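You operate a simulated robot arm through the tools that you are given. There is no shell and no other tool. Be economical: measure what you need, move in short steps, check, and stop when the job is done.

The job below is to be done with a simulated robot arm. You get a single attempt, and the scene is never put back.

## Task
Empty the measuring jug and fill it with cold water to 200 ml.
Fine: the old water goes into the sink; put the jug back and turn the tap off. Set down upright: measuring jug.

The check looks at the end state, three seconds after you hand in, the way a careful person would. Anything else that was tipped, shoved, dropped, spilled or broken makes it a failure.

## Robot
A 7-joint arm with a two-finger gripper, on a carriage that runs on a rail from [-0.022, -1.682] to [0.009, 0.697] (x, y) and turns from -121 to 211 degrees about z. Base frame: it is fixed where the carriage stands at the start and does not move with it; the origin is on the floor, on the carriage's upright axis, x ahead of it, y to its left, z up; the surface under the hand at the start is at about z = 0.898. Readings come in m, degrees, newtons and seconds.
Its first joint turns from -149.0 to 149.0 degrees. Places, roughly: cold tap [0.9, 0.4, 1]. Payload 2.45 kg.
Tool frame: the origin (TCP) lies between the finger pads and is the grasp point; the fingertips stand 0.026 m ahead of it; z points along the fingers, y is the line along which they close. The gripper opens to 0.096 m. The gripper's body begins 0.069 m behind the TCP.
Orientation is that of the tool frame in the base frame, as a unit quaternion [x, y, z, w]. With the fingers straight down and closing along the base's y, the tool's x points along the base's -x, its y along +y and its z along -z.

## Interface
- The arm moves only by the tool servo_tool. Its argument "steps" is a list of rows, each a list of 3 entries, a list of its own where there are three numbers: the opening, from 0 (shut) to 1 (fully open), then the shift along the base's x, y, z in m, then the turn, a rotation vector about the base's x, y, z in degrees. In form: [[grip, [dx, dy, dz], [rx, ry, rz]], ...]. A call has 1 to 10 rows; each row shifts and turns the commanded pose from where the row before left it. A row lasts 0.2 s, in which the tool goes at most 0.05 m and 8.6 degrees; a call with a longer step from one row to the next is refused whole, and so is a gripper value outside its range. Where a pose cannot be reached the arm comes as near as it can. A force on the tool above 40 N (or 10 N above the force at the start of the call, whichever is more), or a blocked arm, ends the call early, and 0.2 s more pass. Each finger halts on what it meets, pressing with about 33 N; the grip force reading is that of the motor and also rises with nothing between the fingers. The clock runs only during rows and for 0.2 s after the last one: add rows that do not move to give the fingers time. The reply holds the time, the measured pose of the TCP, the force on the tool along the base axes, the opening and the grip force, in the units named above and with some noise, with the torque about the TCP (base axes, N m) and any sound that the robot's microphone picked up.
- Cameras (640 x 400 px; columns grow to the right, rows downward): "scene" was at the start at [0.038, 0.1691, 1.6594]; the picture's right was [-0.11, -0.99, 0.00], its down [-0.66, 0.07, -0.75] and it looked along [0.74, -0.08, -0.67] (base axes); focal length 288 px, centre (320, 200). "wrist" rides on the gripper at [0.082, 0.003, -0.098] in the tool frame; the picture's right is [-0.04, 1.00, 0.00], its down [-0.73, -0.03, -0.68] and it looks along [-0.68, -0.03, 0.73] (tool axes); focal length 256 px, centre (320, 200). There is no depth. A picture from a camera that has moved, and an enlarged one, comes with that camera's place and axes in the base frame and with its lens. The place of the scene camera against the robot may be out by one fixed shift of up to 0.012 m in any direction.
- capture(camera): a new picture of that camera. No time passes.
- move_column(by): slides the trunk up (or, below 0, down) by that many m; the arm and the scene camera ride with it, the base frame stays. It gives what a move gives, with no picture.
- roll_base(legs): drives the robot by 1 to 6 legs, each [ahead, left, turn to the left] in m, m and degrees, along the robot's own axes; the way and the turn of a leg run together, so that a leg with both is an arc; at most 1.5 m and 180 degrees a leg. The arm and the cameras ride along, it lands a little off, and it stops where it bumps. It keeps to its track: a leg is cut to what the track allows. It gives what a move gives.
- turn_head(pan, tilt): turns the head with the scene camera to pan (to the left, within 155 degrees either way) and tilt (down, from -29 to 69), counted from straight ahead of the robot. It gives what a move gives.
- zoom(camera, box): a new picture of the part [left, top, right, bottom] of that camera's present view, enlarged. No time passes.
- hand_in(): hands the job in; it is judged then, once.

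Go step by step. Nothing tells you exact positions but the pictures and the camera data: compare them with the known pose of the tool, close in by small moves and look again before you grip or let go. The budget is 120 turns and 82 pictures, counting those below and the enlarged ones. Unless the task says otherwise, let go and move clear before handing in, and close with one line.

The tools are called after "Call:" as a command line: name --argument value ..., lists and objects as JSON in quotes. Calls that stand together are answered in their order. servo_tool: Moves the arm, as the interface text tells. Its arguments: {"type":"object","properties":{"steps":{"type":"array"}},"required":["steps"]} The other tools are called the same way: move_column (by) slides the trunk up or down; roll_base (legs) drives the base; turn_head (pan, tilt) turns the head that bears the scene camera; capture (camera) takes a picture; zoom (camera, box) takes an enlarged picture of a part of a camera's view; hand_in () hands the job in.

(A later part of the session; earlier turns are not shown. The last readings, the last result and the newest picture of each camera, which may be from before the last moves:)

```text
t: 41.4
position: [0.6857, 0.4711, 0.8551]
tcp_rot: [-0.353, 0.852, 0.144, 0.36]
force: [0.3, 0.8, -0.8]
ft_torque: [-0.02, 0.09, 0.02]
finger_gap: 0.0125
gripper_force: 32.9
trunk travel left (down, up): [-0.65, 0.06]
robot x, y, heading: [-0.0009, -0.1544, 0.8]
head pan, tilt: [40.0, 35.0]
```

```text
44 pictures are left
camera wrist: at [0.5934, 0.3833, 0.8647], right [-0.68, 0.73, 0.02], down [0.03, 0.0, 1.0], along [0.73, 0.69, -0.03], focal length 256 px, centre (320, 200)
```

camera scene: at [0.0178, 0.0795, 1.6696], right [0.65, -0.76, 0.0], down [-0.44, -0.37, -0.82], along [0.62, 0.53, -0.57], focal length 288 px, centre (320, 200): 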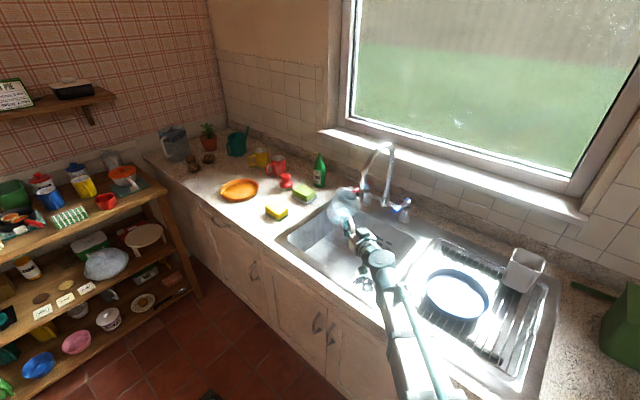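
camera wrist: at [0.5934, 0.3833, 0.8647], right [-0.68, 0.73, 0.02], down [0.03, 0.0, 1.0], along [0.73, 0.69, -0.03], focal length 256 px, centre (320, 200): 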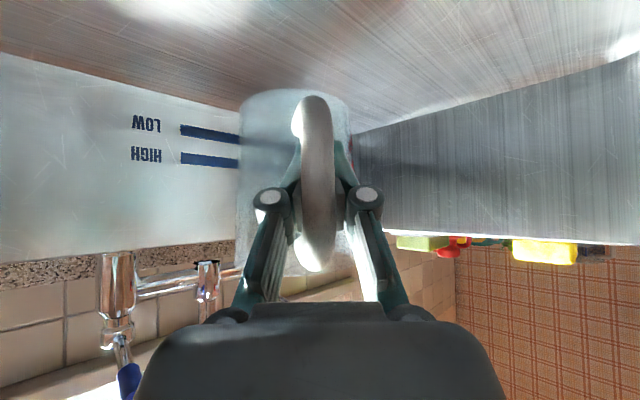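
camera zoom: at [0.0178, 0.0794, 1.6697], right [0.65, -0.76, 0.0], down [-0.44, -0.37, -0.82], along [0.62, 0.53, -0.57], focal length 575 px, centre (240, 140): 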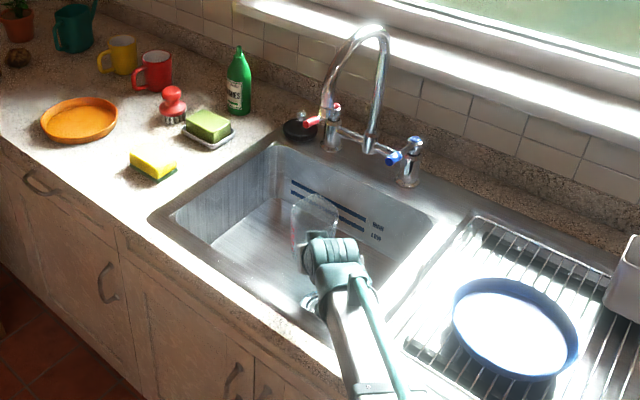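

Call:
servo_tool --steps '[[0, [0, 0, -0.018], [0, 0, 0]], [0, [0, 0, -0.015], [0, 0, 0]], [0, [0, 0, -0.005], [0, 0, 0]], [0, [0, 0, -0.005], [0, 0, 0]], [0, [0, 0, 0], [0, 0, 0]]]'

Call:
capture --camera "wrist"

```text
t: 42.6
position: [0.6857, 0.4699, 0.8121]
tcp_rot: [-0.353, 0.851, 0.145, 0.36]
force: [0.7, -0.8, -0.9]
ft_torque: [-0.04, 0.02, -0.02]
finger_gap: 0.0122
gripper_force: 32.3
trunk travel left (down, up): [-0.65, 0.06]
robot x, y, heading: [-0.0018, -0.1565, 0.7]
head pan, tilt: [40.0, 35.0]
```

```text
43 pictures are left
camera wrist: at [0.5928, 0.3825, 0.8216], right [-0.68, 0.73, 0.02], down [0.04, 0.0, 1.0], along [0.73, 0.69, -0.03], focal length 256 px, centre (320, 200)
```

wrist: 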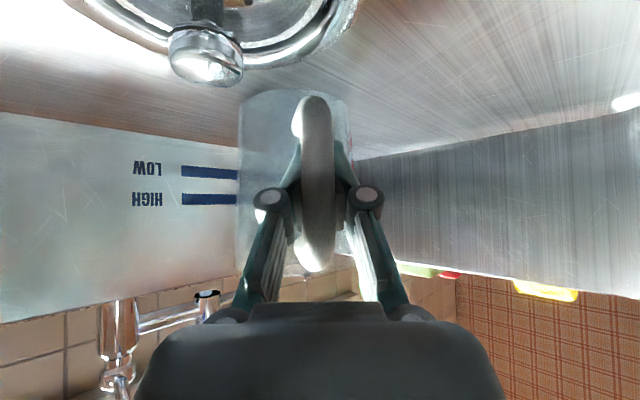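

Call:
servo_tool --steps '[[0, [0, 0, -0.004], [0, 0, 0]], [0, [0, 0, -0.003], [0, 0, 0]], [0, [0, 0, 0], [0, 0, 0]]]'

```text
t: 43.4
position: [0.6859, 0.4697, 0.8091]
tcp_rot: [-0.353, 0.851, 0.145, 0.361]
force: [-3.1, -1.1, 15.9]
ft_torque: [0.23, -0.25, -0.05]
finger_gap: 0.0127
gripper_force: 32.3
trunk travel left (down, up): [-0.65, 0.06]
robot x, y, heading: [0.0013, -0.1584, 0.6]
head pan, tilt: [40.0, 35.0]
```

The jug is on the basin floor, pressing at 16 N. I'll ease up slightly and open the fingers.

Call:
servo_tool --steps '[[0, [0, 0, 0.003], [0, 0, 0]], [0, [0, 0, 0], [0, 0, 0]], [0.3, [0, 0, 0], [0, 0, 0]], [0.5, [0, 0, 0], [0, 0, 0]], [0.5, [0, 0, 0], [0, 0, 0]]]'

Call:
capture --camera "wrist"

```text
t: 44.6
position: [0.6853, 0.4695, 0.8094]
tcp_rot: [-0.352, 0.852, 0.144, 0.361]
force: [-0.1, 1.4, 0.1]
ft_torque: [0.01, 0.01, 0.02]
finger_gap: 0.0478
gripper_force: 0.1
trunk travel left (down, up): [-0.65, 0.06]
robot x, y, heading: [-0.0046, -0.1566, 0.7]
head pan, tilt: [40.0, 35.0]
```

```text
42 pictures are left
camera wrist: at [0.5932, 0.3821, 0.818], right [-0.68, 0.73, 0.02], down [0.04, 0.0, 1.0], along [0.73, 0.69, -0.03], focal length 256 px, centre (320, 200)
```

wrist: 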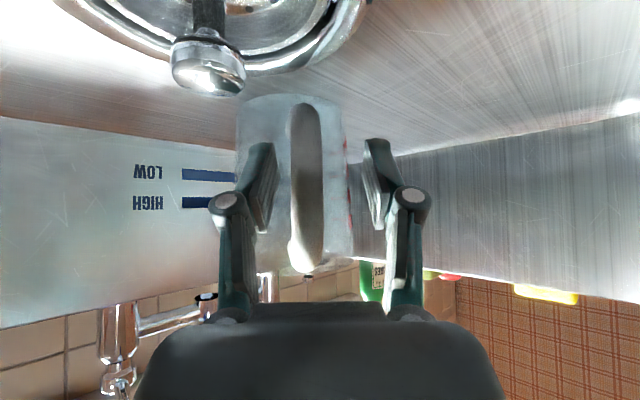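

The jug stands upright in the basin. I'll withdraw along the tool axis.

Call:
servo_tool --steps '[[0.5, [-0.01, -0.01, 0.014], [0, 0, 0]], [0.5, [-0.0154, -0.015, 0.021], [0, 0, 0]], [0.5, [-0.0205, -0.02, 0.028], [0, 0, 0]], [0.5, [-0.0205, -0.02, 0.028], [0, 0, 0]], [0.5, [-0.0205, -0.02, 0.028], [0, 0, 0]], [0.5, [-0.02, -0.02, 0.03], [0, 0, 0]], [0.5, [0, -0.02, 0.04], [0, 0, 0]], [0.5, [0, -0.02, 0.04], [0, 0, 0]], [0.5, [0, -0.02, 0.04], [0, 0, 0]], [0.5, [0, 0, 0], [0, 0, 0]]]'

Call:
capture --camera "scene"

Call:
capture --camera "wrist"

```text
t: 45.3
position: [0.6677, 0.4397, 0.8541]
tcp_rot: [-0.354, 0.847, 0.141, 0.371]
force: [20.3, 2.8, -0.8]
ft_torque: [0.14, -0.15, 1.64]
finger_gap: 0.0479
gripper_force: 0.1
trunk travel left (down, up): [-0.65, 0.06]
robot x, y, heading: [-0.0009, -0.1539, 0.4]
head pan, tilt: [40.0, 35.0]
stopped in row 3: the force on the tool passed its limit at 80 N (the readings are from after the stop); the commanded pose is now the measured one
```

```text
41 pictures are left
camera scene: at [0.0185, 0.0795, 1.6696], right [0.65, -0.76, 0.0], down [-0.44, -0.37, -0.82], along [0.62, 0.53, -0.57], focal length 288 px, centre (320, 200)
```

scene: 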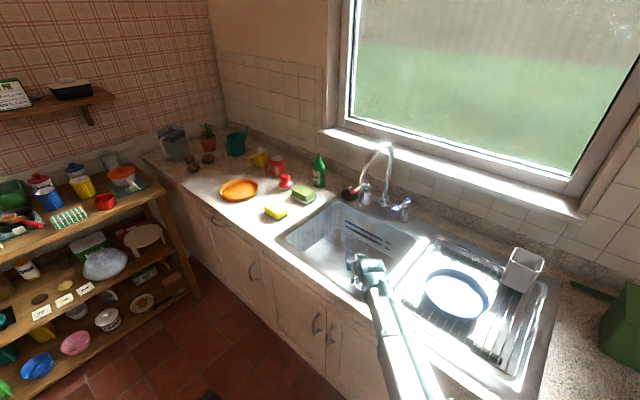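

```text
40 pictures are left
camera wrist: at [0.5743, 0.3521, 0.8615], right [-0.69, 0.73, 0.01], down [0.01, 0.0, 1.0], along [0.73, 0.69, -0.01], focal length 256 px, centre (320, 200)
```

wrist: 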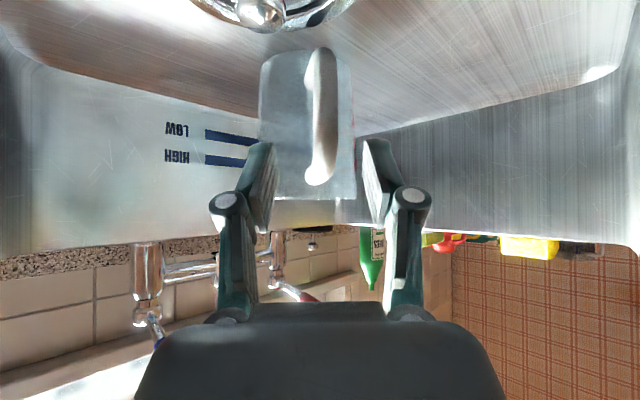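

The wrist camera housing touched the basin wall on the way back. The jug is undisturbed and between the fingers, so I'll go straight up with a slight move away from the wall.

Call:
servo_tool --steps '[[0.5, [0.006, 0.004, 0.01], [0, 0, 0]], [0.5, [0.0, 0.0, 0.02], [0, 0, 0]], [0.5, [0.0, 0.0, 0.03], [0, 0, 0]], [0.5, [0.0, 0.0, 0.04], [0, 0, 0]], [0.5, [0, 0, 0.04], [0, 0, 0]], [0.5, [0, 0, 0.04], [0, 0, 0]], [0.5, [0, 0, 0.02], [0, 0, 0]], [0.5, [0, 0, 0], [0, 0, 0]]]'

Call:
zoom --camera "scene" --box '[260, 130, 460, 330]'

Call:
capture --camera "wrist"

```text
t: 47.1
position: [0.668, 0.4452, 1.0522]
tcp_rot: [-0.353, 0.849, 0.142, 0.368]
force: [0.8, -0.4, 0.9]
ft_torque: [0.02, -0.02, -0.01]
finger_gap: 0.0479
gripper_force: 0.1
trunk travel left (down, up): [-0.65, 0.06]
robot x, y, heading: [-0.003, -0.1529, 0.3]
head pan, tilt: [40.0, 35.0]
```

```text
2.00 times, centred on (360, 230) of scene
camera zoom: at [0.0181, 0.0795, 1.6697], right [0.65, -0.76, 0.0], down [-0.44, -0.37, -0.82], along [0.62, 0.53, -0.57], focal length 575 px, centre (240, 140)
```

zoom: 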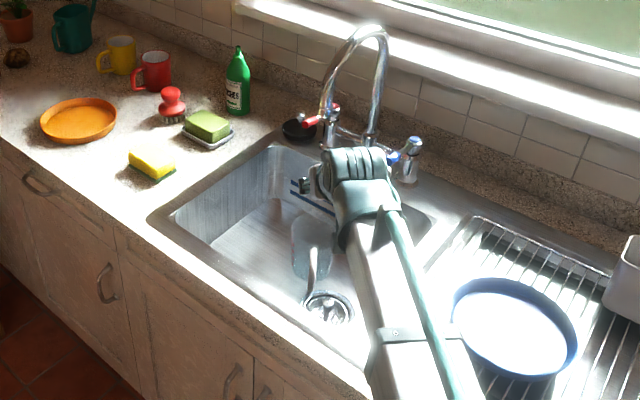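

```text
38 pictures are left
camera wrist: at [0.5757, 0.3579, 1.0601], right [-0.69, 0.73, 0.01], down [0.02, 0.0, 1.0], along [0.73, 0.69, -0.01], focal length 256 px, centre (320, 200)
```

wrist: 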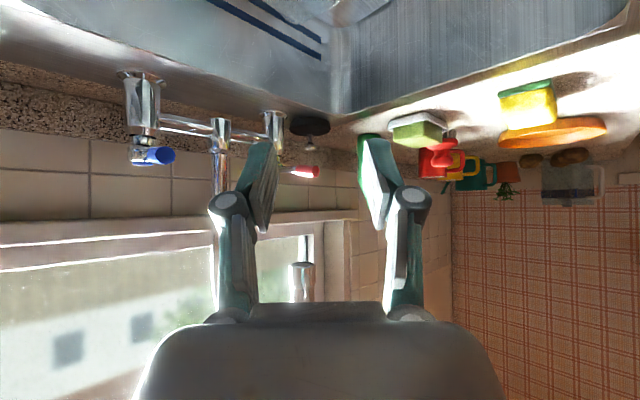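

The jug stands right under the outlet at (0.761, 0.509). Next is the cold lever, whose tip is near (0.846, 0.41, 1.02). I'll back off, roll closer, and bring the hand to point straight down with the fingers straddling the lever.

Call:
servo_tool --steps '[[0.5, [-0.03, -0.03, 0.04], [0, 0, 0]], [0.5, [-0.03, -0.03, 0.04], [0, 0, 0]], [0.5, [-0.02, -0.04, 0.03], [0, 0, 0]], [0.5, [-0.0, -0.04, 0.02], [0, 0, 0]], [0.5, [0, 0, 0], [0, 0, 0]]]'

Call:
roll_base --legs '[[0, 0.25, 0]]'

```text
refused: row 1 steps farther than a row can; nothing moved
```

```text
t: 49.0
position: [0.6719, 0.6989, 1.0521]
tcp_rot: [-0.354, 0.848, 0.142, 0.368]
force: [-0.2, -0.2, 0.8]
ft_torque: [-0.02, -0.02, -0.02]
finger_gap: 0.0478
gripper_force: 0.1
trunk travel left (down, up): [-0.65, 0.06]
robot x, y, heading: [0.0001, 0.0949, 0.7]
head pan, tilt: [40.0, 35.0]
```

The arm move was refused for step length, but the base still rolled. I'll check that nothing was touched.

Call:
capture --camera "scene"

```text
37 pictures are left
camera scene: at [0.0215, 0.333, 1.6696], right [0.65, -0.76, 0.0], down [-0.44, -0.37, -0.82], along [0.62, 0.53, -0.57], focal length 288 px, centre (320, 200)
```

scene: 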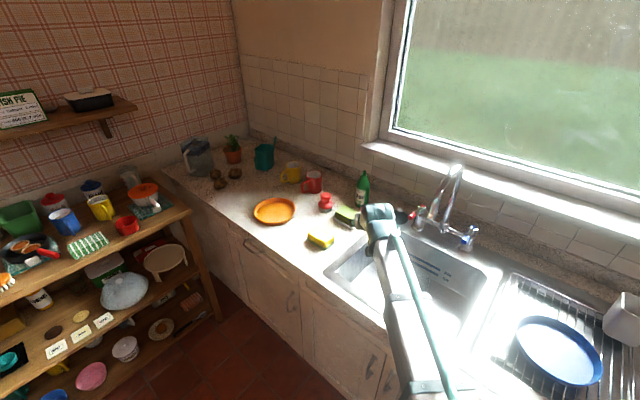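

Nothing was touched. I'll retract, square the hand up and point it down, in front of the lever.

Call:
servo_tool --steps '[[0.5, [-0.025, -0.03, 0.015], [0, 0, -7.3]], [0.5, [-0.025, -0.03, 0.015], [0, 0, -7.3]], [0.5, [-0.025, -0.03, 0.015], [0, 0, -7.3]], [0.5, [-0.02, -0.03, 0.015], [0, 0, -7.3]], [0.5, [-0.0, -0.045, 0.015], [0, 0, -7.3]], [0.5, [0, -0.045, 0.015], [0, 0, -7.3]], [0.5, [0.0, -0.04, 0.02], [0, 7.75, 0]], [0.5, [0.0, -0.04, 0.02], [0, 7.75, 0]], [0.5, [0.0, 0, 0], [0, 7.75, 0]]]'

Call:
servo_tool --steps '[[0.5, [0.03, -0.01, 0], [0, 7.75, 0]], [0.5, [0.03, -0.01, 0], [0, 7.75, 0]], [0.5, [0.03, -0.01, 0], [0, 7.75, 0]], [0.5, [0, 0, 0], [0, 0, 0]]]'

Call:
capture --camera "wrist"

```text
t: 51.0
position: [0.5748, 0.4081, 1.1817]
tcp_rot: [-0.014, 0.98, -0.002, 0.2]
force: [0.2, 0.1, -0.3]
ft_torque: [0.0, -0.03, 0.02]
finger_gap: 0.048
gripper_force: 0.0
trunk travel left (down, up): [-0.65, 0.06]
robot x, y, heading: [0.0019, 0.1009, 0.3]
head pan, tilt: [40.0, 35.0]
```

```text
t: 52.0
position: [0.6643, 0.3777, 1.1818]
tcp_rot: [-0.013, 1.0, 0.0, -0.001]
force: [-0.4, 0.4, 0.0]
ft_torque: [0.01, 0.03, -0.02]
finger_gap: 0.0483
gripper_force: 0.1
trunk travel left (down, up): [-0.65, 0.06]
robot x, y, heading: [0.0035, 0.0988, 0.4]
head pan, tilt: [40.0, 35.0]
```

```text
36 pictures are left
camera wrist: at [0.5825, 0.3789, 1.2789], right [0.01, 1.0, 0.0], down [0.74, -0.01, 0.68], along [0.68, -0.01, -0.74], focal length 256 px, centre (320, 200)
```

wrist: 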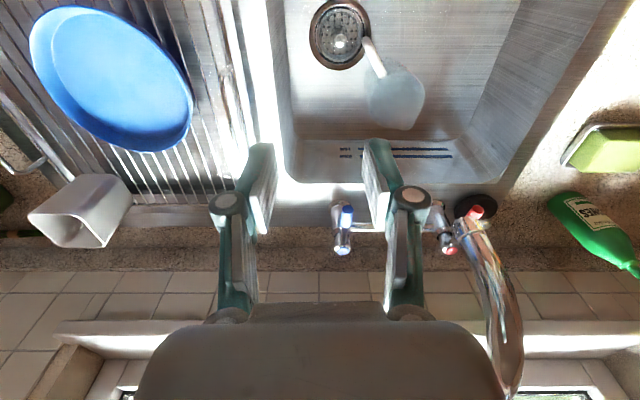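

The lever points toward the robot at y≈0.41. To keep clear of the neck I'll pitch the hand to 45° and come in from the right front.

Call:
servo_tool --steps '[[0.5, [0.0, 0, 0], [0, -7.5, 0]], [0.5, [0.0, 0, 0], [0, -7.5, 0]], [0.5, [0.0, 0, 0], [0, -7.5, 0]], [0.5, [0.02, 0, -0.01], [0, -7.5, 0]], [0.5, [0.02, -0.01, -0.01], [0, -7.5, 0]], [0.5, [0.02, -0.01, -0.01], [0, -7.5, 0]], [0.5, [0.02, 0, -0.02], [0, 0, 8.3]], [0.5, [0.02, 0, -0.02], [0, 0, 8.3]], [0.5, [0.02, 0.01, -0.01], [0, 0, 8.3]], [0.5, [0, 0, 0], [0, 0, 0]]]'

Call:
capture --camera "wrist"

```text
t: 54.2
position: [0.7868, 0.3682, 1.1042]
tcp_rot: [-0.211, 0.899, 0.077, 0.375]
force: [0.6, -0.2, -0.8]
ft_torque: [-0.01, -0.03, -0.03]
finger_gap: 0.0478
gripper_force: 0.1
trunk travel left (down, up): [-0.65, 0.06]
robot x, y, heading: [-0.0011, 0.0964, 0.5]
head pan, tilt: [40.0, 35.0]
```

```text
35 pictures are left
camera wrist: at [0.6711, 0.316, 1.1151], right [-0.41, 0.91, 0.01], down [0.04, 0.01, 1.0], along [0.91, 0.41, -0.04], focal length 256 px, centre (320, 200)
```

wrist: 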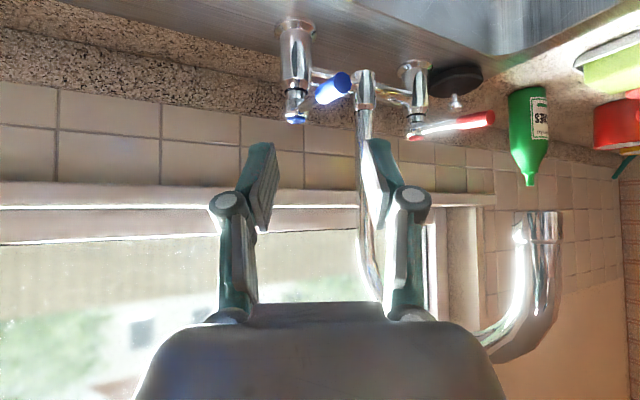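

Call:
servo_tool --steps '[[0.5, [0.019, 0.01, -0.022], [0, 0, 0]], [0.5, [0.019, 0.01, -0.022], [0, 0, 0]], [0.5, [0.014, 0.008, -0.017], [0, 0, 0]], [0.5, [0, 0, 0], [0, 0, 0]]]'

Call:
capture --camera "wrist"

```text
t: 55.2
position: [0.84, 0.3961, 1.0416]
tcp_rot: [-0.21, 0.9, 0.077, 0.374]
force: [-0.8, -0.8, -0.8]
ft_torque: [0.03, 0.01, -0.04]
finger_gap: 0.0481
gripper_force: 0.0
trunk travel left (down, up): [-0.65, 0.06]
robot x, y, heading: [0.0033, 0.0947, 0.7]
head pan, tilt: [40.0, 35.0]
```

```text
34 pictures are left
camera wrist: at [0.7233, 0.344, 1.0525], right [-0.41, 0.91, 0.01], down [0.04, 0.01, 1.0], along [0.91, 0.41, -0.04], focal length 256 px, centre (320, 200)
```

wrist: 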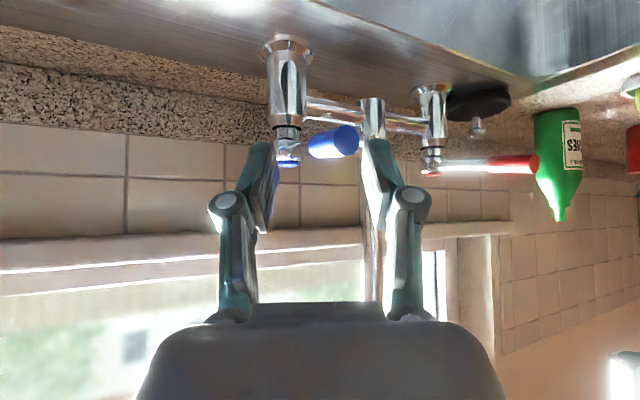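

Call:
servo_tool --steps '[[0.5, [0.009, 0.009, -0.013], [0, 0, 0]], [0.5, [0.009, 0.009, -0.013], [0, 0, 0]], [0.5, [0, 0, 0], [0, 0, 0]]]'

Call:
capture --camera "wrist"

Call:
zoom --camera "scene" --box '[400, 170, 520, 290]'

```text
t: 56.0
position: [0.8583, 0.4149, 1.0149]
tcp_rot: [-0.211, 0.9, 0.077, 0.374]
force: [0.1, 0.7, -0.1]
ft_torque: [0.0, -0.02, 0.01]
finger_gap: 0.048
gripper_force: 0.1
trunk travel left (down, up): [-0.65, 0.06]
robot x, y, heading: [0.0011, 0.0959, 0.4]
head pan, tilt: [40.0, 35.0]
```

```text
33 pictures are left
camera wrist: at [0.7413, 0.362, 1.0263], right [-0.41, 0.91, 0.01], down [0.04, 0.01, 1.0], along [0.91, 0.41, -0.04], focal length 256 px, centre (320, 200)
```

wrist: 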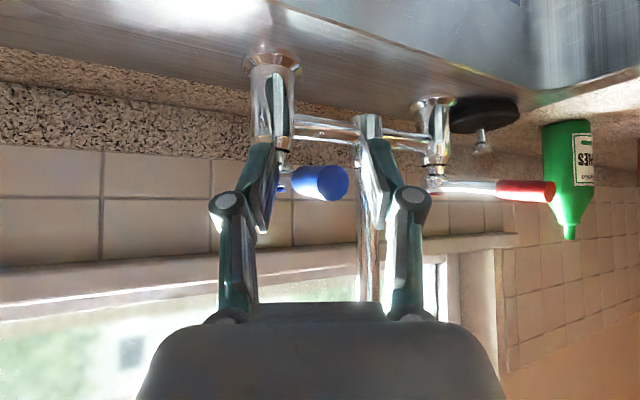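

```text
3.33 times, centred on (460, 230) of scene
camera zoom: at [0.0214, 0.3322, 1.6697], right [0.65, -0.76, 0.0], down [-0.44, -0.37, -0.82], along [0.62, 0.53, -0.57], focal length 958 px, centre (-147, 100)
```

zoom: 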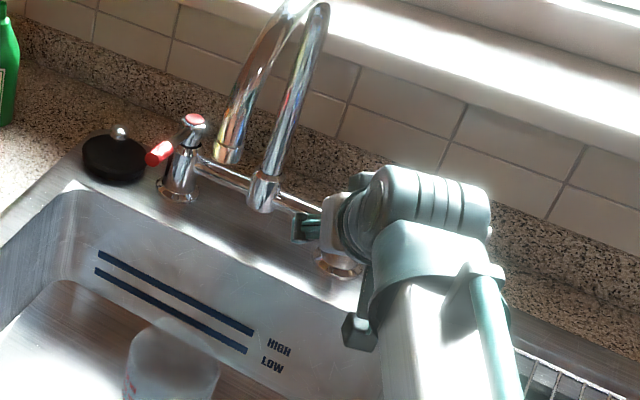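

The lever sits between the fingers. I'll nudge it outward (-y) a little and watch for resistance or flow.

Call:
servo_tool --steps '[[0.5, [0, -0.015, 0], [0, 0, 0]], [0.5, [0, -0.01, 0], [0, 0, 0]], [0.5, [0, -0.01, 0], [0, 0, 0]]]'

Call:
capture --camera "wrist"

```text
t: 56.8
position: [0.8592, 0.3795, 1.0162]
tcp_rot: [-0.211, 0.9, 0.078, 0.374]
force: [0.4, -0.5, -0.7]
ft_torque: [0.01, 0.01, -0.01]
finger_gap: 0.0479
gripper_force: 0.1
trunk travel left (down, up): [-0.65, 0.06]
robot x, y, heading: [0.0011, 0.1006, 0.5]
head pan, tilt: [40.0, 35.0]
```

```text
31 pictures are left
camera wrist: at [0.7425, 0.3266, 1.0269], right [-0.41, 0.91, 0.01], down [0.04, 0.01, 1.0], along [0.91, 0.41, -0.04], focal length 256 px, centre (320, 200)
```

wrist: 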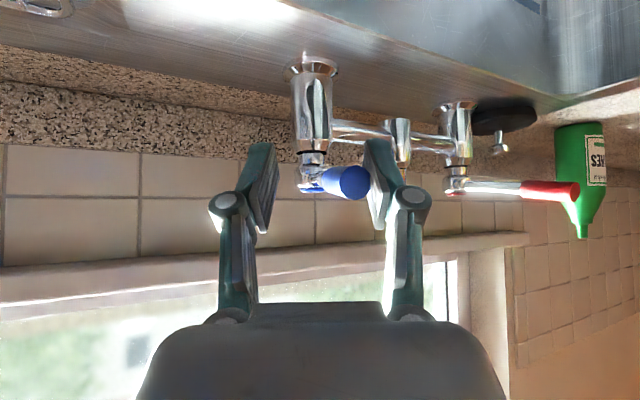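

Call:
servo_tool --steps '[[0.5, [0, -0.008, 0], [0, 0, 0]], [0.5, [0, -0.006, 0], [0, 0, 0]], [0.5, [0, -0.006, 0], [0, 0, 0]]]'

Call:
capture --camera "wrist"

```text
t: 57.6
position: [0.8568, 0.3584, 1.0155]
tcp_rot: [-0.211, 0.9, 0.078, 0.374]
force: [0.6, -0.4, -0.6]
ft_torque: [-0.01, 0.01, -0.01]
finger_gap: 0.0479
gripper_force: 0.1
trunk travel left (down, up): [-0.65, 0.06]
robot x, y, heading: [0.0016, 0.0941, 0.4]
head pan, tilt: [40.0, 35.0]
```

```text
30 pictures are left
camera wrist: at [0.7412, 0.306, 1.0261], right [-0.41, 0.91, 0.01], down [0.04, 0.01, 1.0], along [0.91, 0.41, -0.04], focal length 256 px, centre (320, 200)
```

wrist: 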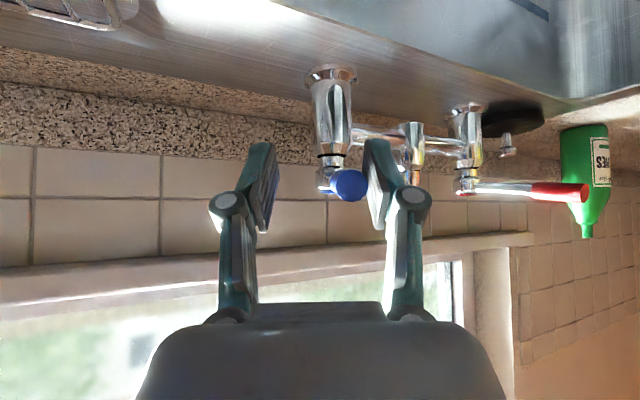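

The lever swung about 20° outward with little force. I'll check for a stream.

Call:
turn_head --pan 25 --tilt 42

Call:
zoom --camera "scene" --box '[270, 80, 450, 260]'

```text
t: 58.4
position: [0.8574, 0.3586, 1.0152]
tcp_rot: [-0.211, 0.9, 0.078, 0.374]
force: [0.3, -0.7, 0.8]
ft_torque: [-0.01, 0.01, 0.01]
finger_gap: 0.0481
gripper_force: 0.1
trunk travel left (down, up): [-0.65, 0.06]
robot x, y, heading: [0.0016, 0.096, 0.5]
head pan, tilt: [25.0, 42.0]
```

```text
2.22 times, centred on (360, 170) of scene
camera zoom: at [0.0299, 0.3111, 1.6592], right [0.43, -0.9, 0.0], down [-0.6, -0.29, -0.74], along [0.67, 0.32, -0.67], focal length 639 px, centre (231, 267)
```

zoom: 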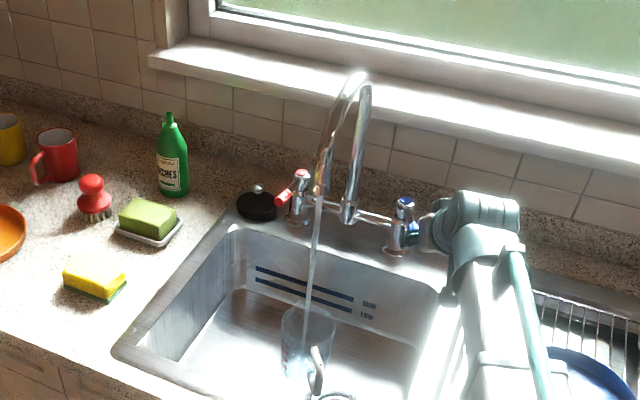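

Water is running into the jug. I'll check the level.

Call:
zoom --camera "scene" --box '[335, 155, 385, 195]'

```text
10.00 times, centred on (360, 175) of scene
camera zoom: at [0.0299, 0.3111, 1.6592], right [0.43, -0.9, 0.0], down [-0.6, -0.29, -0.74], along [0.67, 0.32, -0.67], focal length 2876 px, centre (-80, 450)
```

zoom: 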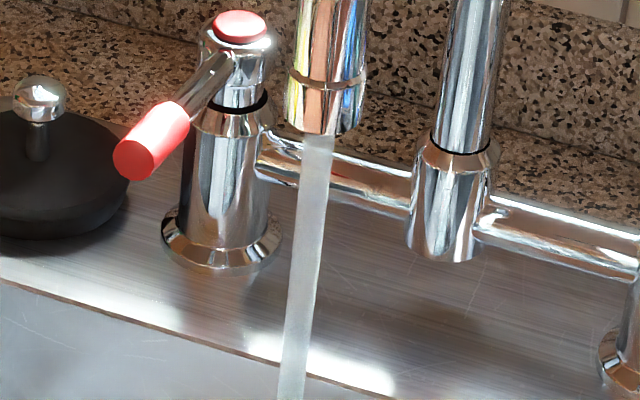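

Call:
zoom --camera "scene" --box '[320, 210, 384, 250]'

```text
10.00 times, centred on (352, 230) of scene
camera zoom: at [0.0299, 0.3111, 1.6592], right [0.43, -0.9, 0.0], down [-0.6, -0.29, -0.74], along [0.67, 0.32, -0.67], focal length 2876 px, centre (0, -100)
```

zoom: 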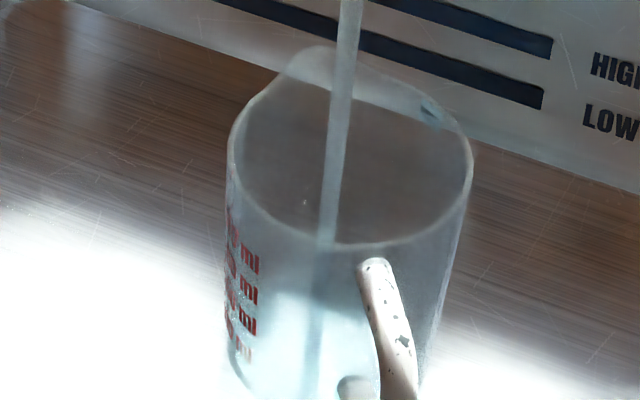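

Call:
servo_tool --steps '[[0.5, [0, 0, 0], [0, 0, 0]], [0.5, [0, 0, 0], [0, 0, 0]]]'

Call:
zoom --camera "scene" --box '[320, 216, 384, 256]'

```text
t: 59.0
position: [0.8576, 0.3588, 1.0154]
tcp_rot: [-0.211, 0.9, 0.078, 0.373]
force: [0.2, 0.4, -0.5]
ft_torque: [-0.02, 0.03, 0.0]
finger_gap: 0.048
gripper_force: 0.1
trunk travel left (down, up): [-0.65, 0.06]
robot x, y, heading: [0.0021, 0.0962, 0.3]
head pan, tilt: [25.0, 42.0]
```

```text
10.00 times, centred on (352, 236) of scene
camera zoom: at [0.0299, 0.311, 1.6592], right [0.43, -0.9, 0.0], down [-0.6, -0.29, -0.74], along [0.67, 0.32, -0.67], focal length 2876 px, centre (0, -160)
```

zoom: 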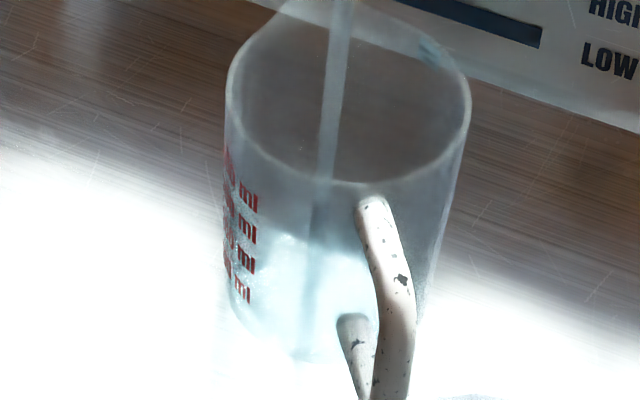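

Call:
servo_tool --steps '[[0.5, [0, 0, 0], [0, 0, 0]], [0.5, [0, 0, 0], [0, 0, 0]], [0.5, [0, 0, 0], [0, 0, 0]], [0.5, [0, 0, 0], [0, 0, 0]], [0.5, [0, 0, 0], [0, 0, 0]], [0.5, [0, 0, 0], [0, 0, 0]], [0.5, [0, 0, 0], [0, 0, 0]], [0.5, [0, 0, 0], [0, 0, 0]]]'

Call:
zoom --camera "scene" --box '[320, 216, 384, 256]'

```text
t: 60.8
position: [0.8566, 0.3595, 1.0154]
tcp_rot: [-0.211, 0.9, 0.077, 0.374]
force: [-0.4, 0.0, -0.3]
ft_torque: [0.04, 0.01, -0.01]
finger_gap: 0.0481
gripper_force: 0.0
trunk travel left (down, up): [-0.65, 0.06]
robot x, y, heading: [-0.0027, 0.0982, 0.5]
head pan, tilt: [25.0, 42.0]
```

```text
10.00 times, centred on (352, 236) of scene
camera zoom: at [0.0299, 0.311, 1.6592], right [0.43, -0.9, 0.0], down [-0.6, -0.29, -0.74], along [0.67, 0.32, -0.67], focal length 2876 px, centre (0, -160)
```

zoom: 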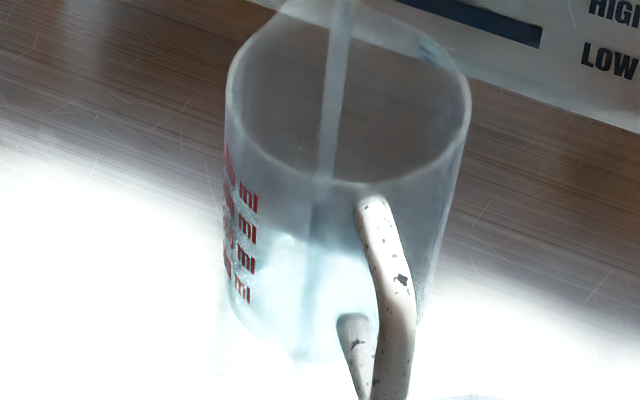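

Call:
servo_tool --steps '[[0.5, [0, 0, 0], [0, 0, 0]], [0.5, [0, 0, 0], [0, 0, 0]], [0.5, [0, 0, 0], [0, 0, 0]], [0.5, [0, 0, 0], [0, 0, 0]], [0.5, [0, 0, 0], [0, 0, 0]], [0.5, [0, 0, 0], [0, 0, 0]], [0.5, [0, 0, 0], [0, 0, 0]], [0.5, [0, 0, 0], [0, 0, 0]], [0.5, [0, 0, 0], [0, 0, 0]], [0.5, [0, 0, 0], [0, 0, 0]]]'

Call:
zoom --camera "scene" --box '[320, 216, 384, 256]'

```text
t: 63.0
position: [0.8571, 0.3584, 1.0148]
tcp_rot: [-0.211, 0.9, 0.078, 0.373]
force: [0.3, -1.4, 1.4]
ft_torque: [0.0, 0.02, 0.01]
finger_gap: 0.048
gripper_force: 0.1
trunk travel left (down, up): [-0.65, 0.06]
robot x, y, heading: [0.0021, 0.0978, 0.4]
head pan, tilt: [25.0, 42.0]
```

```text
10.00 times, centred on (352, 236) of scene
camera zoom: at [0.0299, 0.311, 1.6592], right [0.43, -0.9, 0.0], down [-0.6, -0.29, -0.74], along [0.67, 0.32, -0.67], focal length 2876 px, centre (0, -160)
```

zoom: 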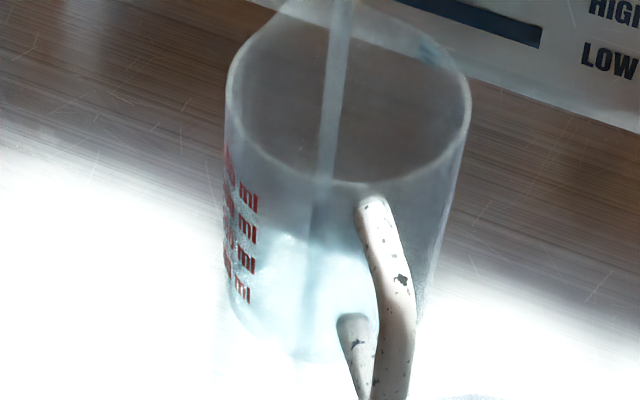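

The level is hard to read in this glare. I'll shut the tap by pushing the lever back, then inspect the jug.

Call:
servo_tool --steps '[[0.5, [0, 0.025, 0], [0, 0, 0]], [0.5, [0, 0.025, 0], [0, 0, 0]], [0.5, [0, 0.012, 0], [0, 0, 0]], [0.5, [0, 0.01, 0], [0, 0, 0]]]'

Call:
capture --camera "wrist"

Call:
zoom --camera "scene" --box '[280, 150, 440, 250]'

```text
t: 64.0
position: [0.8575, 0.4263, 1.0136]
tcp_rot: [-0.208, 0.901, 0.076, 0.374]
force: [-5.1, -20.3, -5.9]
ft_torque: [0.0, 0.25, -0.74]
finger_gap: 0.0588
gripper_force: 8.3
trunk travel left (down, up): [-0.65, 0.06]
robot x, y, heading: [-0.0008, 0.0949, 0.7]
head pan, tilt: [25.0, 42.0]
```

```text
23 pictures are left
camera wrist: at [0.7415, 0.3737, 1.0253], right [-0.41, 0.91, 0.01], down [0.04, 0.01, 1.0], along [0.91, 0.41, -0.04], focal length 256 px, centre (320, 200)
```

wrist: 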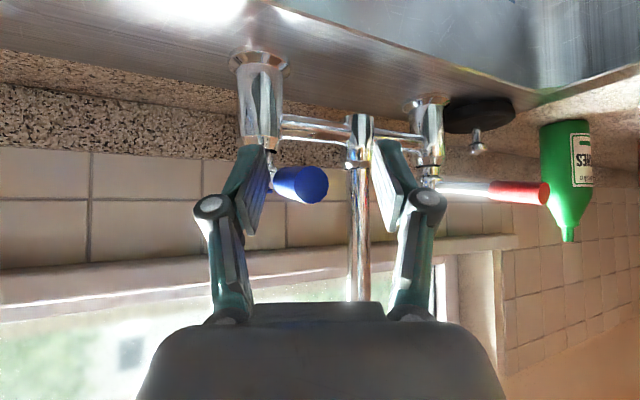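

```text
4.00 times, centred on (360, 200) of scene
camera zoom: at [0.0303, 0.3087, 1.6593], right [0.43, -0.9, 0.0], down [-0.6, -0.29, -0.74], along [0.67, 0.32, -0.67], focal length 1150 px, centre (160, 200)
```

zoom: 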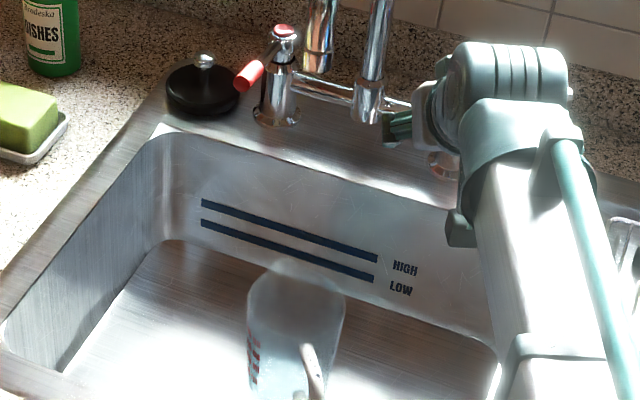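

The flow has stopped and the lever is back at its stop. Now I'll back off and return to the jug handle, using the same pose I released it in.

Call:
servo_tool --steps '[[0.5, [0, -0.016, 0], [0, 0, 0]], [0.5, [-0.019, -0.009, 0.021], [0, 0, 0]], [0.5, [-0.025, -0.012, 0.028], [0, 0, 0]], [0.5, [-0.025, -0.012, 0.028], [0, 0, 0]], [0.5, [-0.045, -0.01, 0.01], [0, 0, 5]], [0.5, [-0.045, 0, 0], [0, 0, 5]], [0.5, [-0.03, 0.02, -0.01], [0, 0, 5]], [0.6, [0, 0.04, -0.02], [0, 0, 4]], [0.6, [0, 0, 0], [0, 0, 0]]]'

```text
t: 66.0
position: [0.6694, 0.4303, 1.0724]
tcp_rot: [-0.356, 0.852, 0.139, 0.356]
force: [0.1, 0.4, -0.1]
ft_torque: [-0.01, -0.01, 0.01]
finger_gap: 0.0574
gripper_force: 0.0
trunk travel left (down, up): [-0.65, 0.06]
robot x, y, heading: [-0.0007, 0.0947, 0.8]
head pan, tilt: [25.0, 42.0]
```

Call:
servo_tool --steps '[[0.6, [0.008, 0.02, -0.03], [0, 0, 0]], [0.6, [0.008, 0.019, -0.03], [0, 0, 0]], [0.6, [0, 0, -0.04], [0, 0, 0]], [0.6, [0, 0, -0.04], [0, 0, 0]], [0.6, [0, 0, 0], [0, 0, 0]]]'

Call:
capture --camera "wrist"

```text
t: 67.2
position: [0.6854, 0.4697, 0.9301]
tcp_rot: [-0.356, 0.853, 0.138, 0.357]
force: [0.4, 1.0, 0.3]
ft_torque: [-0.03, 0.02, -0.01]
finger_gap: 0.0577
gripper_force: 0.0
trunk travel left (down, up): [-0.65, 0.06]
robot x, y, heading: [0.0026, 0.0951, 0.6]
head pan, tilt: [25.0, 42.0]
```

```text
21 pictures are left
camera wrist: at [0.5928, 0.3833, 0.9415], right [-0.69, 0.73, 0.01], down [0.04, 0.02, 1.0], along [0.73, 0.69, -0.04], focal length 256 px, centre (320, 200)
```

wrist: 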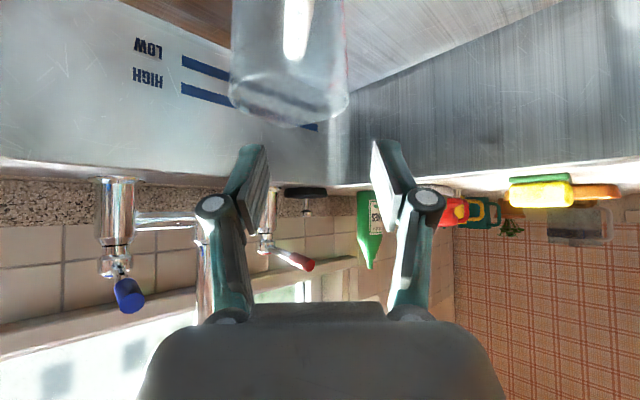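

Call:
servo_tool --steps '[[0.6, [0.004, -0.004, -0.02], [0, 0, 0]], [0.6, [0, 0, -0.025], [0, 0, 0]], [0.6, [0, 0, -0.025], [0, 0, 0]], [0.6, [0, 0, -0.025], [0, 0, 0]], [0.6, [0, 0, -0.024], [0, 0, 0]], [0.6, [0, 0, 0], [0, 0, 0]]]'

Call:
capture --camera "wrist"

```text
t: 68.5
position: [0.6888, 0.4679, 0.8134]
tcp_rot: [-0.356, 0.853, 0.138, 0.356]
force: [0.1, 0.4, 0.0]
ft_torque: [0.0, -0.01, 0.02]
finger_gap: 0.0575
gripper_force: 0.0
trunk travel left (down, up): [-0.65, 0.06]
robot x, y, heading: [0.001, 0.0997, 0.7]
head pan, tilt: [25.0, 42.0]
```

```text
20 pictures are left
camera wrist: at [0.5969, 0.3795, 0.8243], right [-0.69, 0.73, 0.01], down [0.04, 0.02, 1.0], along [0.73, 0.69, -0.04], focal length 256 px, centre (320, 200)
```

wrist: 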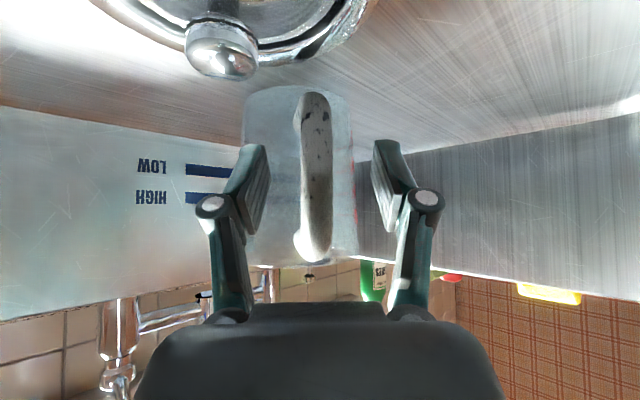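

Call:
zoom --camera "wrist" --box '[200, 80, 400, 270]'

```text
2.11 times, centred on (300, 175) of wrist
camera zoom: at [0.5969, 0.3795, 0.8243], right [-0.69, 0.73, 0.01], down [0.04, 0.02, 1.0], along [0.73, 0.69, -0.04], focal length 539 px, centre (362, 253)
```

zoom: 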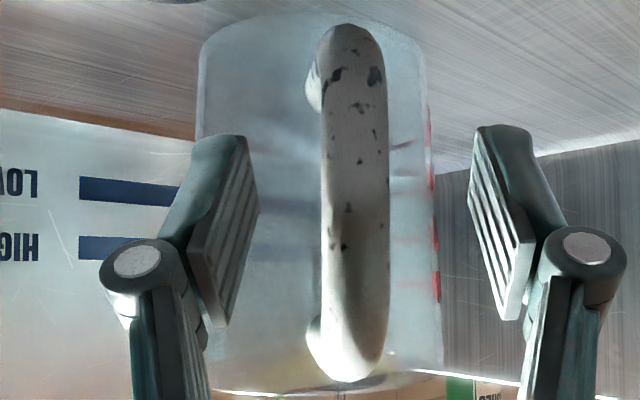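

Call:
servo_tool --steps '[[0.3, [0, 0, 0], [0, 0, 0]], [0.0, [0, 0, 0], [0, 0, 0]], [0.0, [0, 0, 0], [0, 0, 0]], [0.0, [0, 0, 0], [0, 0, 0]], [0.0, [0, 0, 0], [0, 0, 0]], [0, [0, 0, 0.01], [0, 0, 0]], [0, [0, 0, 0.02], [0, 0, 0]], [0, [0, 0, 0.025], [0, 0, 0]], [0, [0, 0, 0], [0, 0, 0]]]'

Call:
servo_tool --steps '[[0, [0, 0, 0], [0, 0, 0]]]'

Call:
servo_tool --steps '[[0, [0, 0, 0], [0, 0, 0]]]'

Call:
servo_tool --steps '[[0, [0, 0, 0], [0, 0, 0]]]'

Call:
servo_tool --steps '[[0, [0, 0, 0], [0, 0, 0]]]'

Call:
zoom --camera "wrist" --box '[200, 80, 400, 270]'

```text
t: 70.5
position: [0.6881, 0.4669, 0.8698]
tcp_rot: [-0.357, 0.852, 0.139, 0.356]
force: [0.0, -0.3, -3.0]
ft_torque: [-0.17, 0.19, 0.0]
finger_gap: 0.0111
gripper_force: 32.6
trunk travel left (down, up): [-0.65, 0.06]
robot x, y, heading: [0.0002, 0.0957, 0.6]
head pan, tilt: [25.0, 42.0]
```

```text
t: 71.0
position: [0.6885, 0.4668, 0.8698]
tcp_rot: [-0.356, 0.853, 0.137, 0.357]
force: [0.7, 0.3, -3.5]
ft_torque: [-0.12, 0.21, -0.01]
finger_gap: 0.0115
gripper_force: 32.6
trunk travel left (down, up): [-0.65, 0.06]
robot x, y, heading: [0.0052, 0.0966, 0.7]
head pan, tilt: [25.0, 42.0]
```

```text
t: 71.3
position: [0.6883, 0.4675, 0.8696]
tcp_rot: [-0.356, 0.853, 0.138, 0.357]
force: [0.5, -1.1, -4.1]
ft_torque: [-0.1, 0.18, -0.01]
finger_gap: 0.0112
gripper_force: 33.1
trunk travel left (down, up): [-0.65, 0.06]
robot x, y, heading: [-0.001, 0.0958, 0.4]
head pan, tilt: [25.0, 42.0]
```

```text
t: 71.8
position: [0.6873, 0.4656, 0.8704]
tcp_rot: [-0.357, 0.852, 0.139, 0.356]
force: [-0.4, -0.4, -3.4]
ft_torque: [-0.14, 0.18, 0.01]
finger_gap: 0.0115
gripper_force: 33.4
trunk travel left (down, up): [-0.65, 0.06]
robot x, y, heading: [0.0007, 0.0964, 0.7]
head pan, tilt: [25.0, 42.0]
```

```text
t: 72.2
position: [0.6876, 0.4673, 0.8698]
tcp_rot: [-0.357, 0.852, 0.139, 0.357]
force: [0.2, -1.2, -3.6]
ft_torque: [-0.14, 0.15, 0.02]
finger_gap: 0.0111
gripper_force: 32.9
trunk travel left (down, up): [-0.65, 0.06]
robot x, y, heading: [0.0019, 0.0933, 0.4]
head pan, tilt: [25.0, 42.0]
```

```text
2.11 times, centred on (300, 175) of wrist
camera zoom: at [0.5957, 0.3797, 0.8804], right [-0.69, 0.73, 0.01], down [0.04, 0.02, 1.0], along [0.73, 0.69, -0.04], focal length 539 px, centre (362, 253)
```

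zoom: 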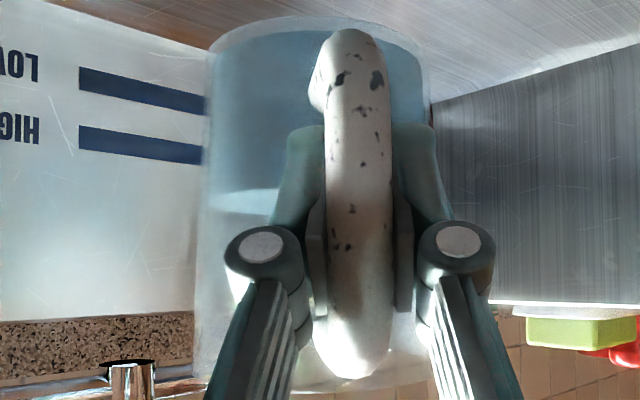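

Lifted, the load is about 3.5 N against roughly 1.2 N empty, which suggests around 230 ml. I need to read the marks properly, so I'll raise the jug out of the basin and yaw it so they face the scene camera.

Call:
servo_tool --steps '[[0, [0, 0, 0.03], [0, 0, 0]], [0, [0, 0, 0.03], [0, 0, 0]], [0, [0, 0, 0.03], [0, 0, 0]], [0, [-0.01, -0.01, 0.02], [0, 0, 0]], [0, [-0.01, -0.01, 0], [0, 0, 6]], [0, [-0.01, -0.01, 0], [0, 0, 7]], [0, [-0.01, -0.01, 0], [0, 0, 7]], [0, [0, 0, 0], [0, 0, 7]], [0, [0, 0, 0], [0, 0, 7]], [0, [0, 0, 0], [0, 0, 6]]]'

Call:
capture --camera "scene"

```text
t: 74.3
position: [0.6484, 0.4267, 0.9784]
tcp_rot: [-0.627, 0.679, 0.252, 0.288]
force: [0.5, 0.0, -3.4]
ft_torque: [-0.18, 0.07, 0.03]
finger_gap: 0.0112
gripper_force: 33.0
trunk travel left (down, up): [-0.65, 0.06]
robot x, y, heading: [0.0032, 0.0985, 0.3]
head pan, tilt: [25.0, 42.0]
```

```text
17 pictures are left
camera scene: at [0.0304, 0.3112, 1.6591], right [0.43, -0.9, 0.0], down [-0.6, -0.29, -0.74], along [0.67, 0.32, -0.67], focal length 288 px, centre (320, 200)
```

scene: 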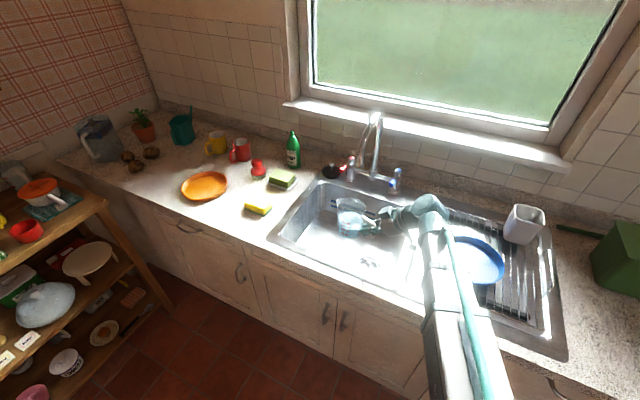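

Call:
zoom --camera "scene" --box '[320, 195, 384, 235]'

```text
10.00 times, centred on (352, 215) of scene
camera zoom: at [0.0304, 0.3112, 1.6591], right [0.43, -0.9, 0.0], down [-0.6, -0.29, -0.74], along [0.67, 0.32, -0.67], focal length 2876 px, centre (0, 50)
```

zoom: 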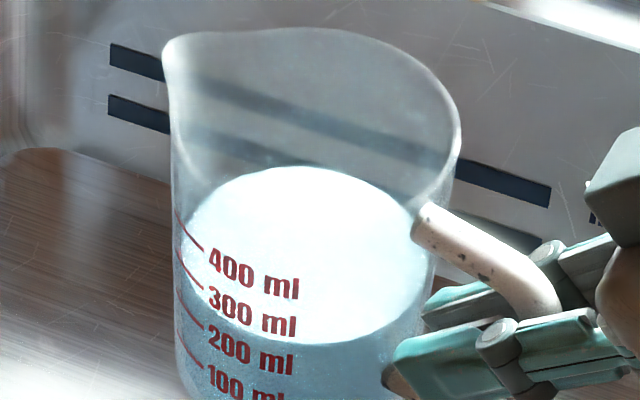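

That gives a clear reading, about 235 ml, so some 35 ml too much. I'll tilt the jug gently over the basin toward the robot to shed a little, in stages.

Call:
servo_tool --steps '[[0, [0.03, 0.0, 0], [0, 0, 0]], [0, [0.03, 0.0, 0], [0, 0, 0]], [0, [0, 0, 0], [-0.7, -6.96, 0]], [0, [0, 0, 0], [-0.7, -6.96, 0]], [0, [0, 0, 0], [-0.7, -6.96, 0]], [0, [0, 0, 0], [-0.7, -6.96, 0]], [0, [0, 0, 0], [-0.7, -6.96, 0]], [0, [0, 0, 0], [-0.7, -6.96, 0]], [0, [0, 0, 0], [-0.5, -4.98, 0]], [0, [0, 0, 0], [0, 0, 0]]]'

Call:
zoom --camera "scene" --box '[310, 180, 406, 240]'

```text
t: 76.5
position: [0.7086, 0.4276, 0.977]
tcp_rot: [0.687, -0.518, 0.045, -0.508]
force: [0.1, 0.3, -4.2]
ft_torque: [-0.13, -0.07, 0.0]
finger_gap: 0.013
gripper_force: 33.3
trunk travel left (down, up): [-0.65, 0.06]
robot x, y, heading: [-0.0016, 0.0956, 0.4]
head pan, tilt: [25.0, 42.0]
```

```text
6.67 times, centred on (358, 210) of scene
camera zoom: at [0.0302, 0.3112, 1.6591], right [0.43, -0.9, 0.0], down [-0.6, -0.29, -0.74], along [0.67, 0.32, -0.67], focal length 1917 px, centre (67, 133)
```

zoom: 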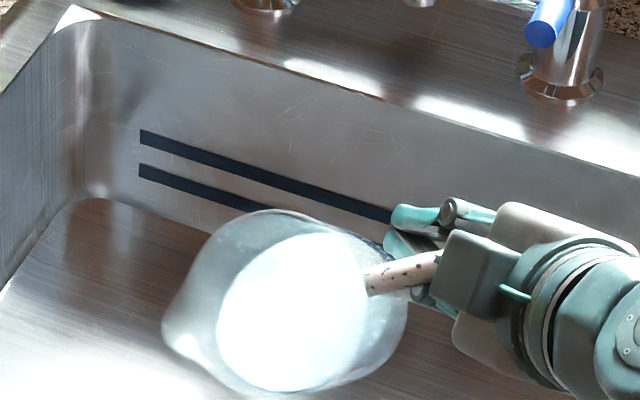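

Call:
servo_tool --steps '[[0, [0, 0, 0], [-0.3, -2.98, 0]], [0, [0, 0, 0], [-0.3, -2.98, 0]], [0, [0, 0, 0], [-0.3, -2.98, 0]], [0, [0, 0, 0], [0, 0, 0]], [0, [0, 0, 0], [0, 0, 0]]]'

Call:
zoom --camera "scene" --box '[310, 190, 406, 250]'

```text
t: 77.8
position: [0.7079, 0.4274, 0.9781]
tcp_rot: [0.684, -0.478, 0.101, -0.542]
force: [0.3, -0.3, -3.8]
ft_torque: [-0.17, -0.01, -0.01]
finger_gap: 0.0128
gripper_force: 33.0
trunk travel left (down, up): [-0.65, 0.06]
robot x, y, heading: [0.0025, 0.0975, 0.6]
head pan, tilt: [25.0, 42.0]
```

```text
6.67 times, centred on (358, 220) of scene
camera zoom: at [0.0303, 0.3112, 1.6591], right [0.43, -0.9, 0.0], down [-0.6, -0.29, -0.74], along [0.67, 0.32, -0.67], focal length 1917 px, centre (67, 67)
```

zoom: 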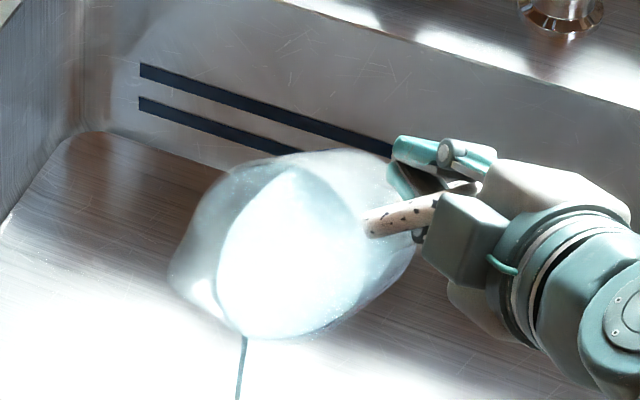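

A thin trickle is leaving over the lip. I'll tilt a touch more, hold briefly, then bring it back up and read it.

Call:
servo_tool --steps '[[0, [0, 0, 0], [-0.15, -1.5, 0]], [0, [0, 0, 0], [0, 0, 0]], [0, [0, 0, 0], [0, 0, 0]], [0, [0, 0, 0], [0.4, 3.98, 0]], [0, [0, 0, 0], [0.7, 6.96, 0]], [0, [0, 0, 0], [0.7, 6.96, 0]], [0, [0, 0, 0], [0.7, 6.96, 0]], [0, [0, 0, 0], [0.7, 6.96, 0]], [0, [0, 0, 0], [0.7, 6.96, 0]], [0, [0, 0, 0], [0.7, 6.96, 0]]]'

Call:
servo_tool --steps '[[0, [-0.03, 0, 0], [0.7, 6.96, 0]], [0, [-0.03, 0, 0], [0.45, 4.5, 0]], [0, [0, 0, 0], [0, 0, 0]], [0, [0, 0, 0], [0, 0, 0]]]'

Call:
zoom --camera "scene" --box '[320, 195, 384, 235]'

```text
t: 80.0
position: [0.7082, 0.4276, 0.9779]
tcp_rot: [0.651, -0.65, -0.182, -0.347]
force: [0.4, -1.0, -4.1]
ft_torque: [-0.16, -0.11, 0.01]
finger_gap: 0.0126
gripper_force: 33.2
trunk travel left (down, up): [-0.65, 0.06]
robot x, y, heading: [0.001, 0.0978, 0.5]
head pan, tilt: [25.0, 42.0]
```

```text
t: 81.0
position: [0.6492, 0.4253, 0.9793]
tcp_rot: [-0.627, 0.679, 0.252, 0.287]
force: [-0.2, -0.4, -3.1]
ft_torque: [-0.18, -0.15, -0.01]
finger_gap: 0.0127
gripper_force: 33.4
trunk travel left (down, up): [-0.65, 0.06]
robot x, y, heading: [0.0002, 0.0968, 0.7]
head pan, tilt: [25.0, 42.0]
```

```text
10.00 times, centred on (352, 215) of scene
camera zoom: at [0.0303, 0.3112, 1.6591], right [0.43, -0.9, 0.0], down [-0.6, -0.29, -0.74], along [0.67, 0.32, -0.67], focal length 2876 px, centre (0, 50)
```

zoom: 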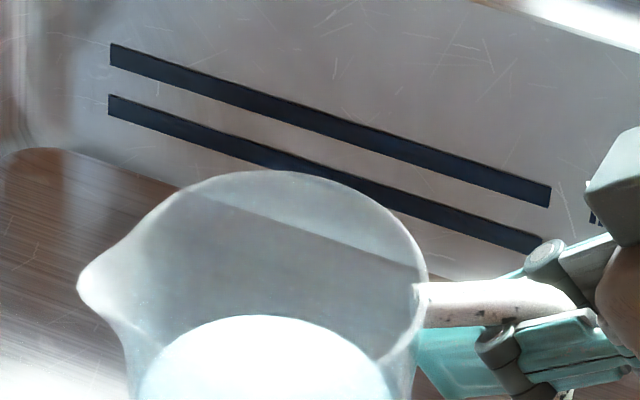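

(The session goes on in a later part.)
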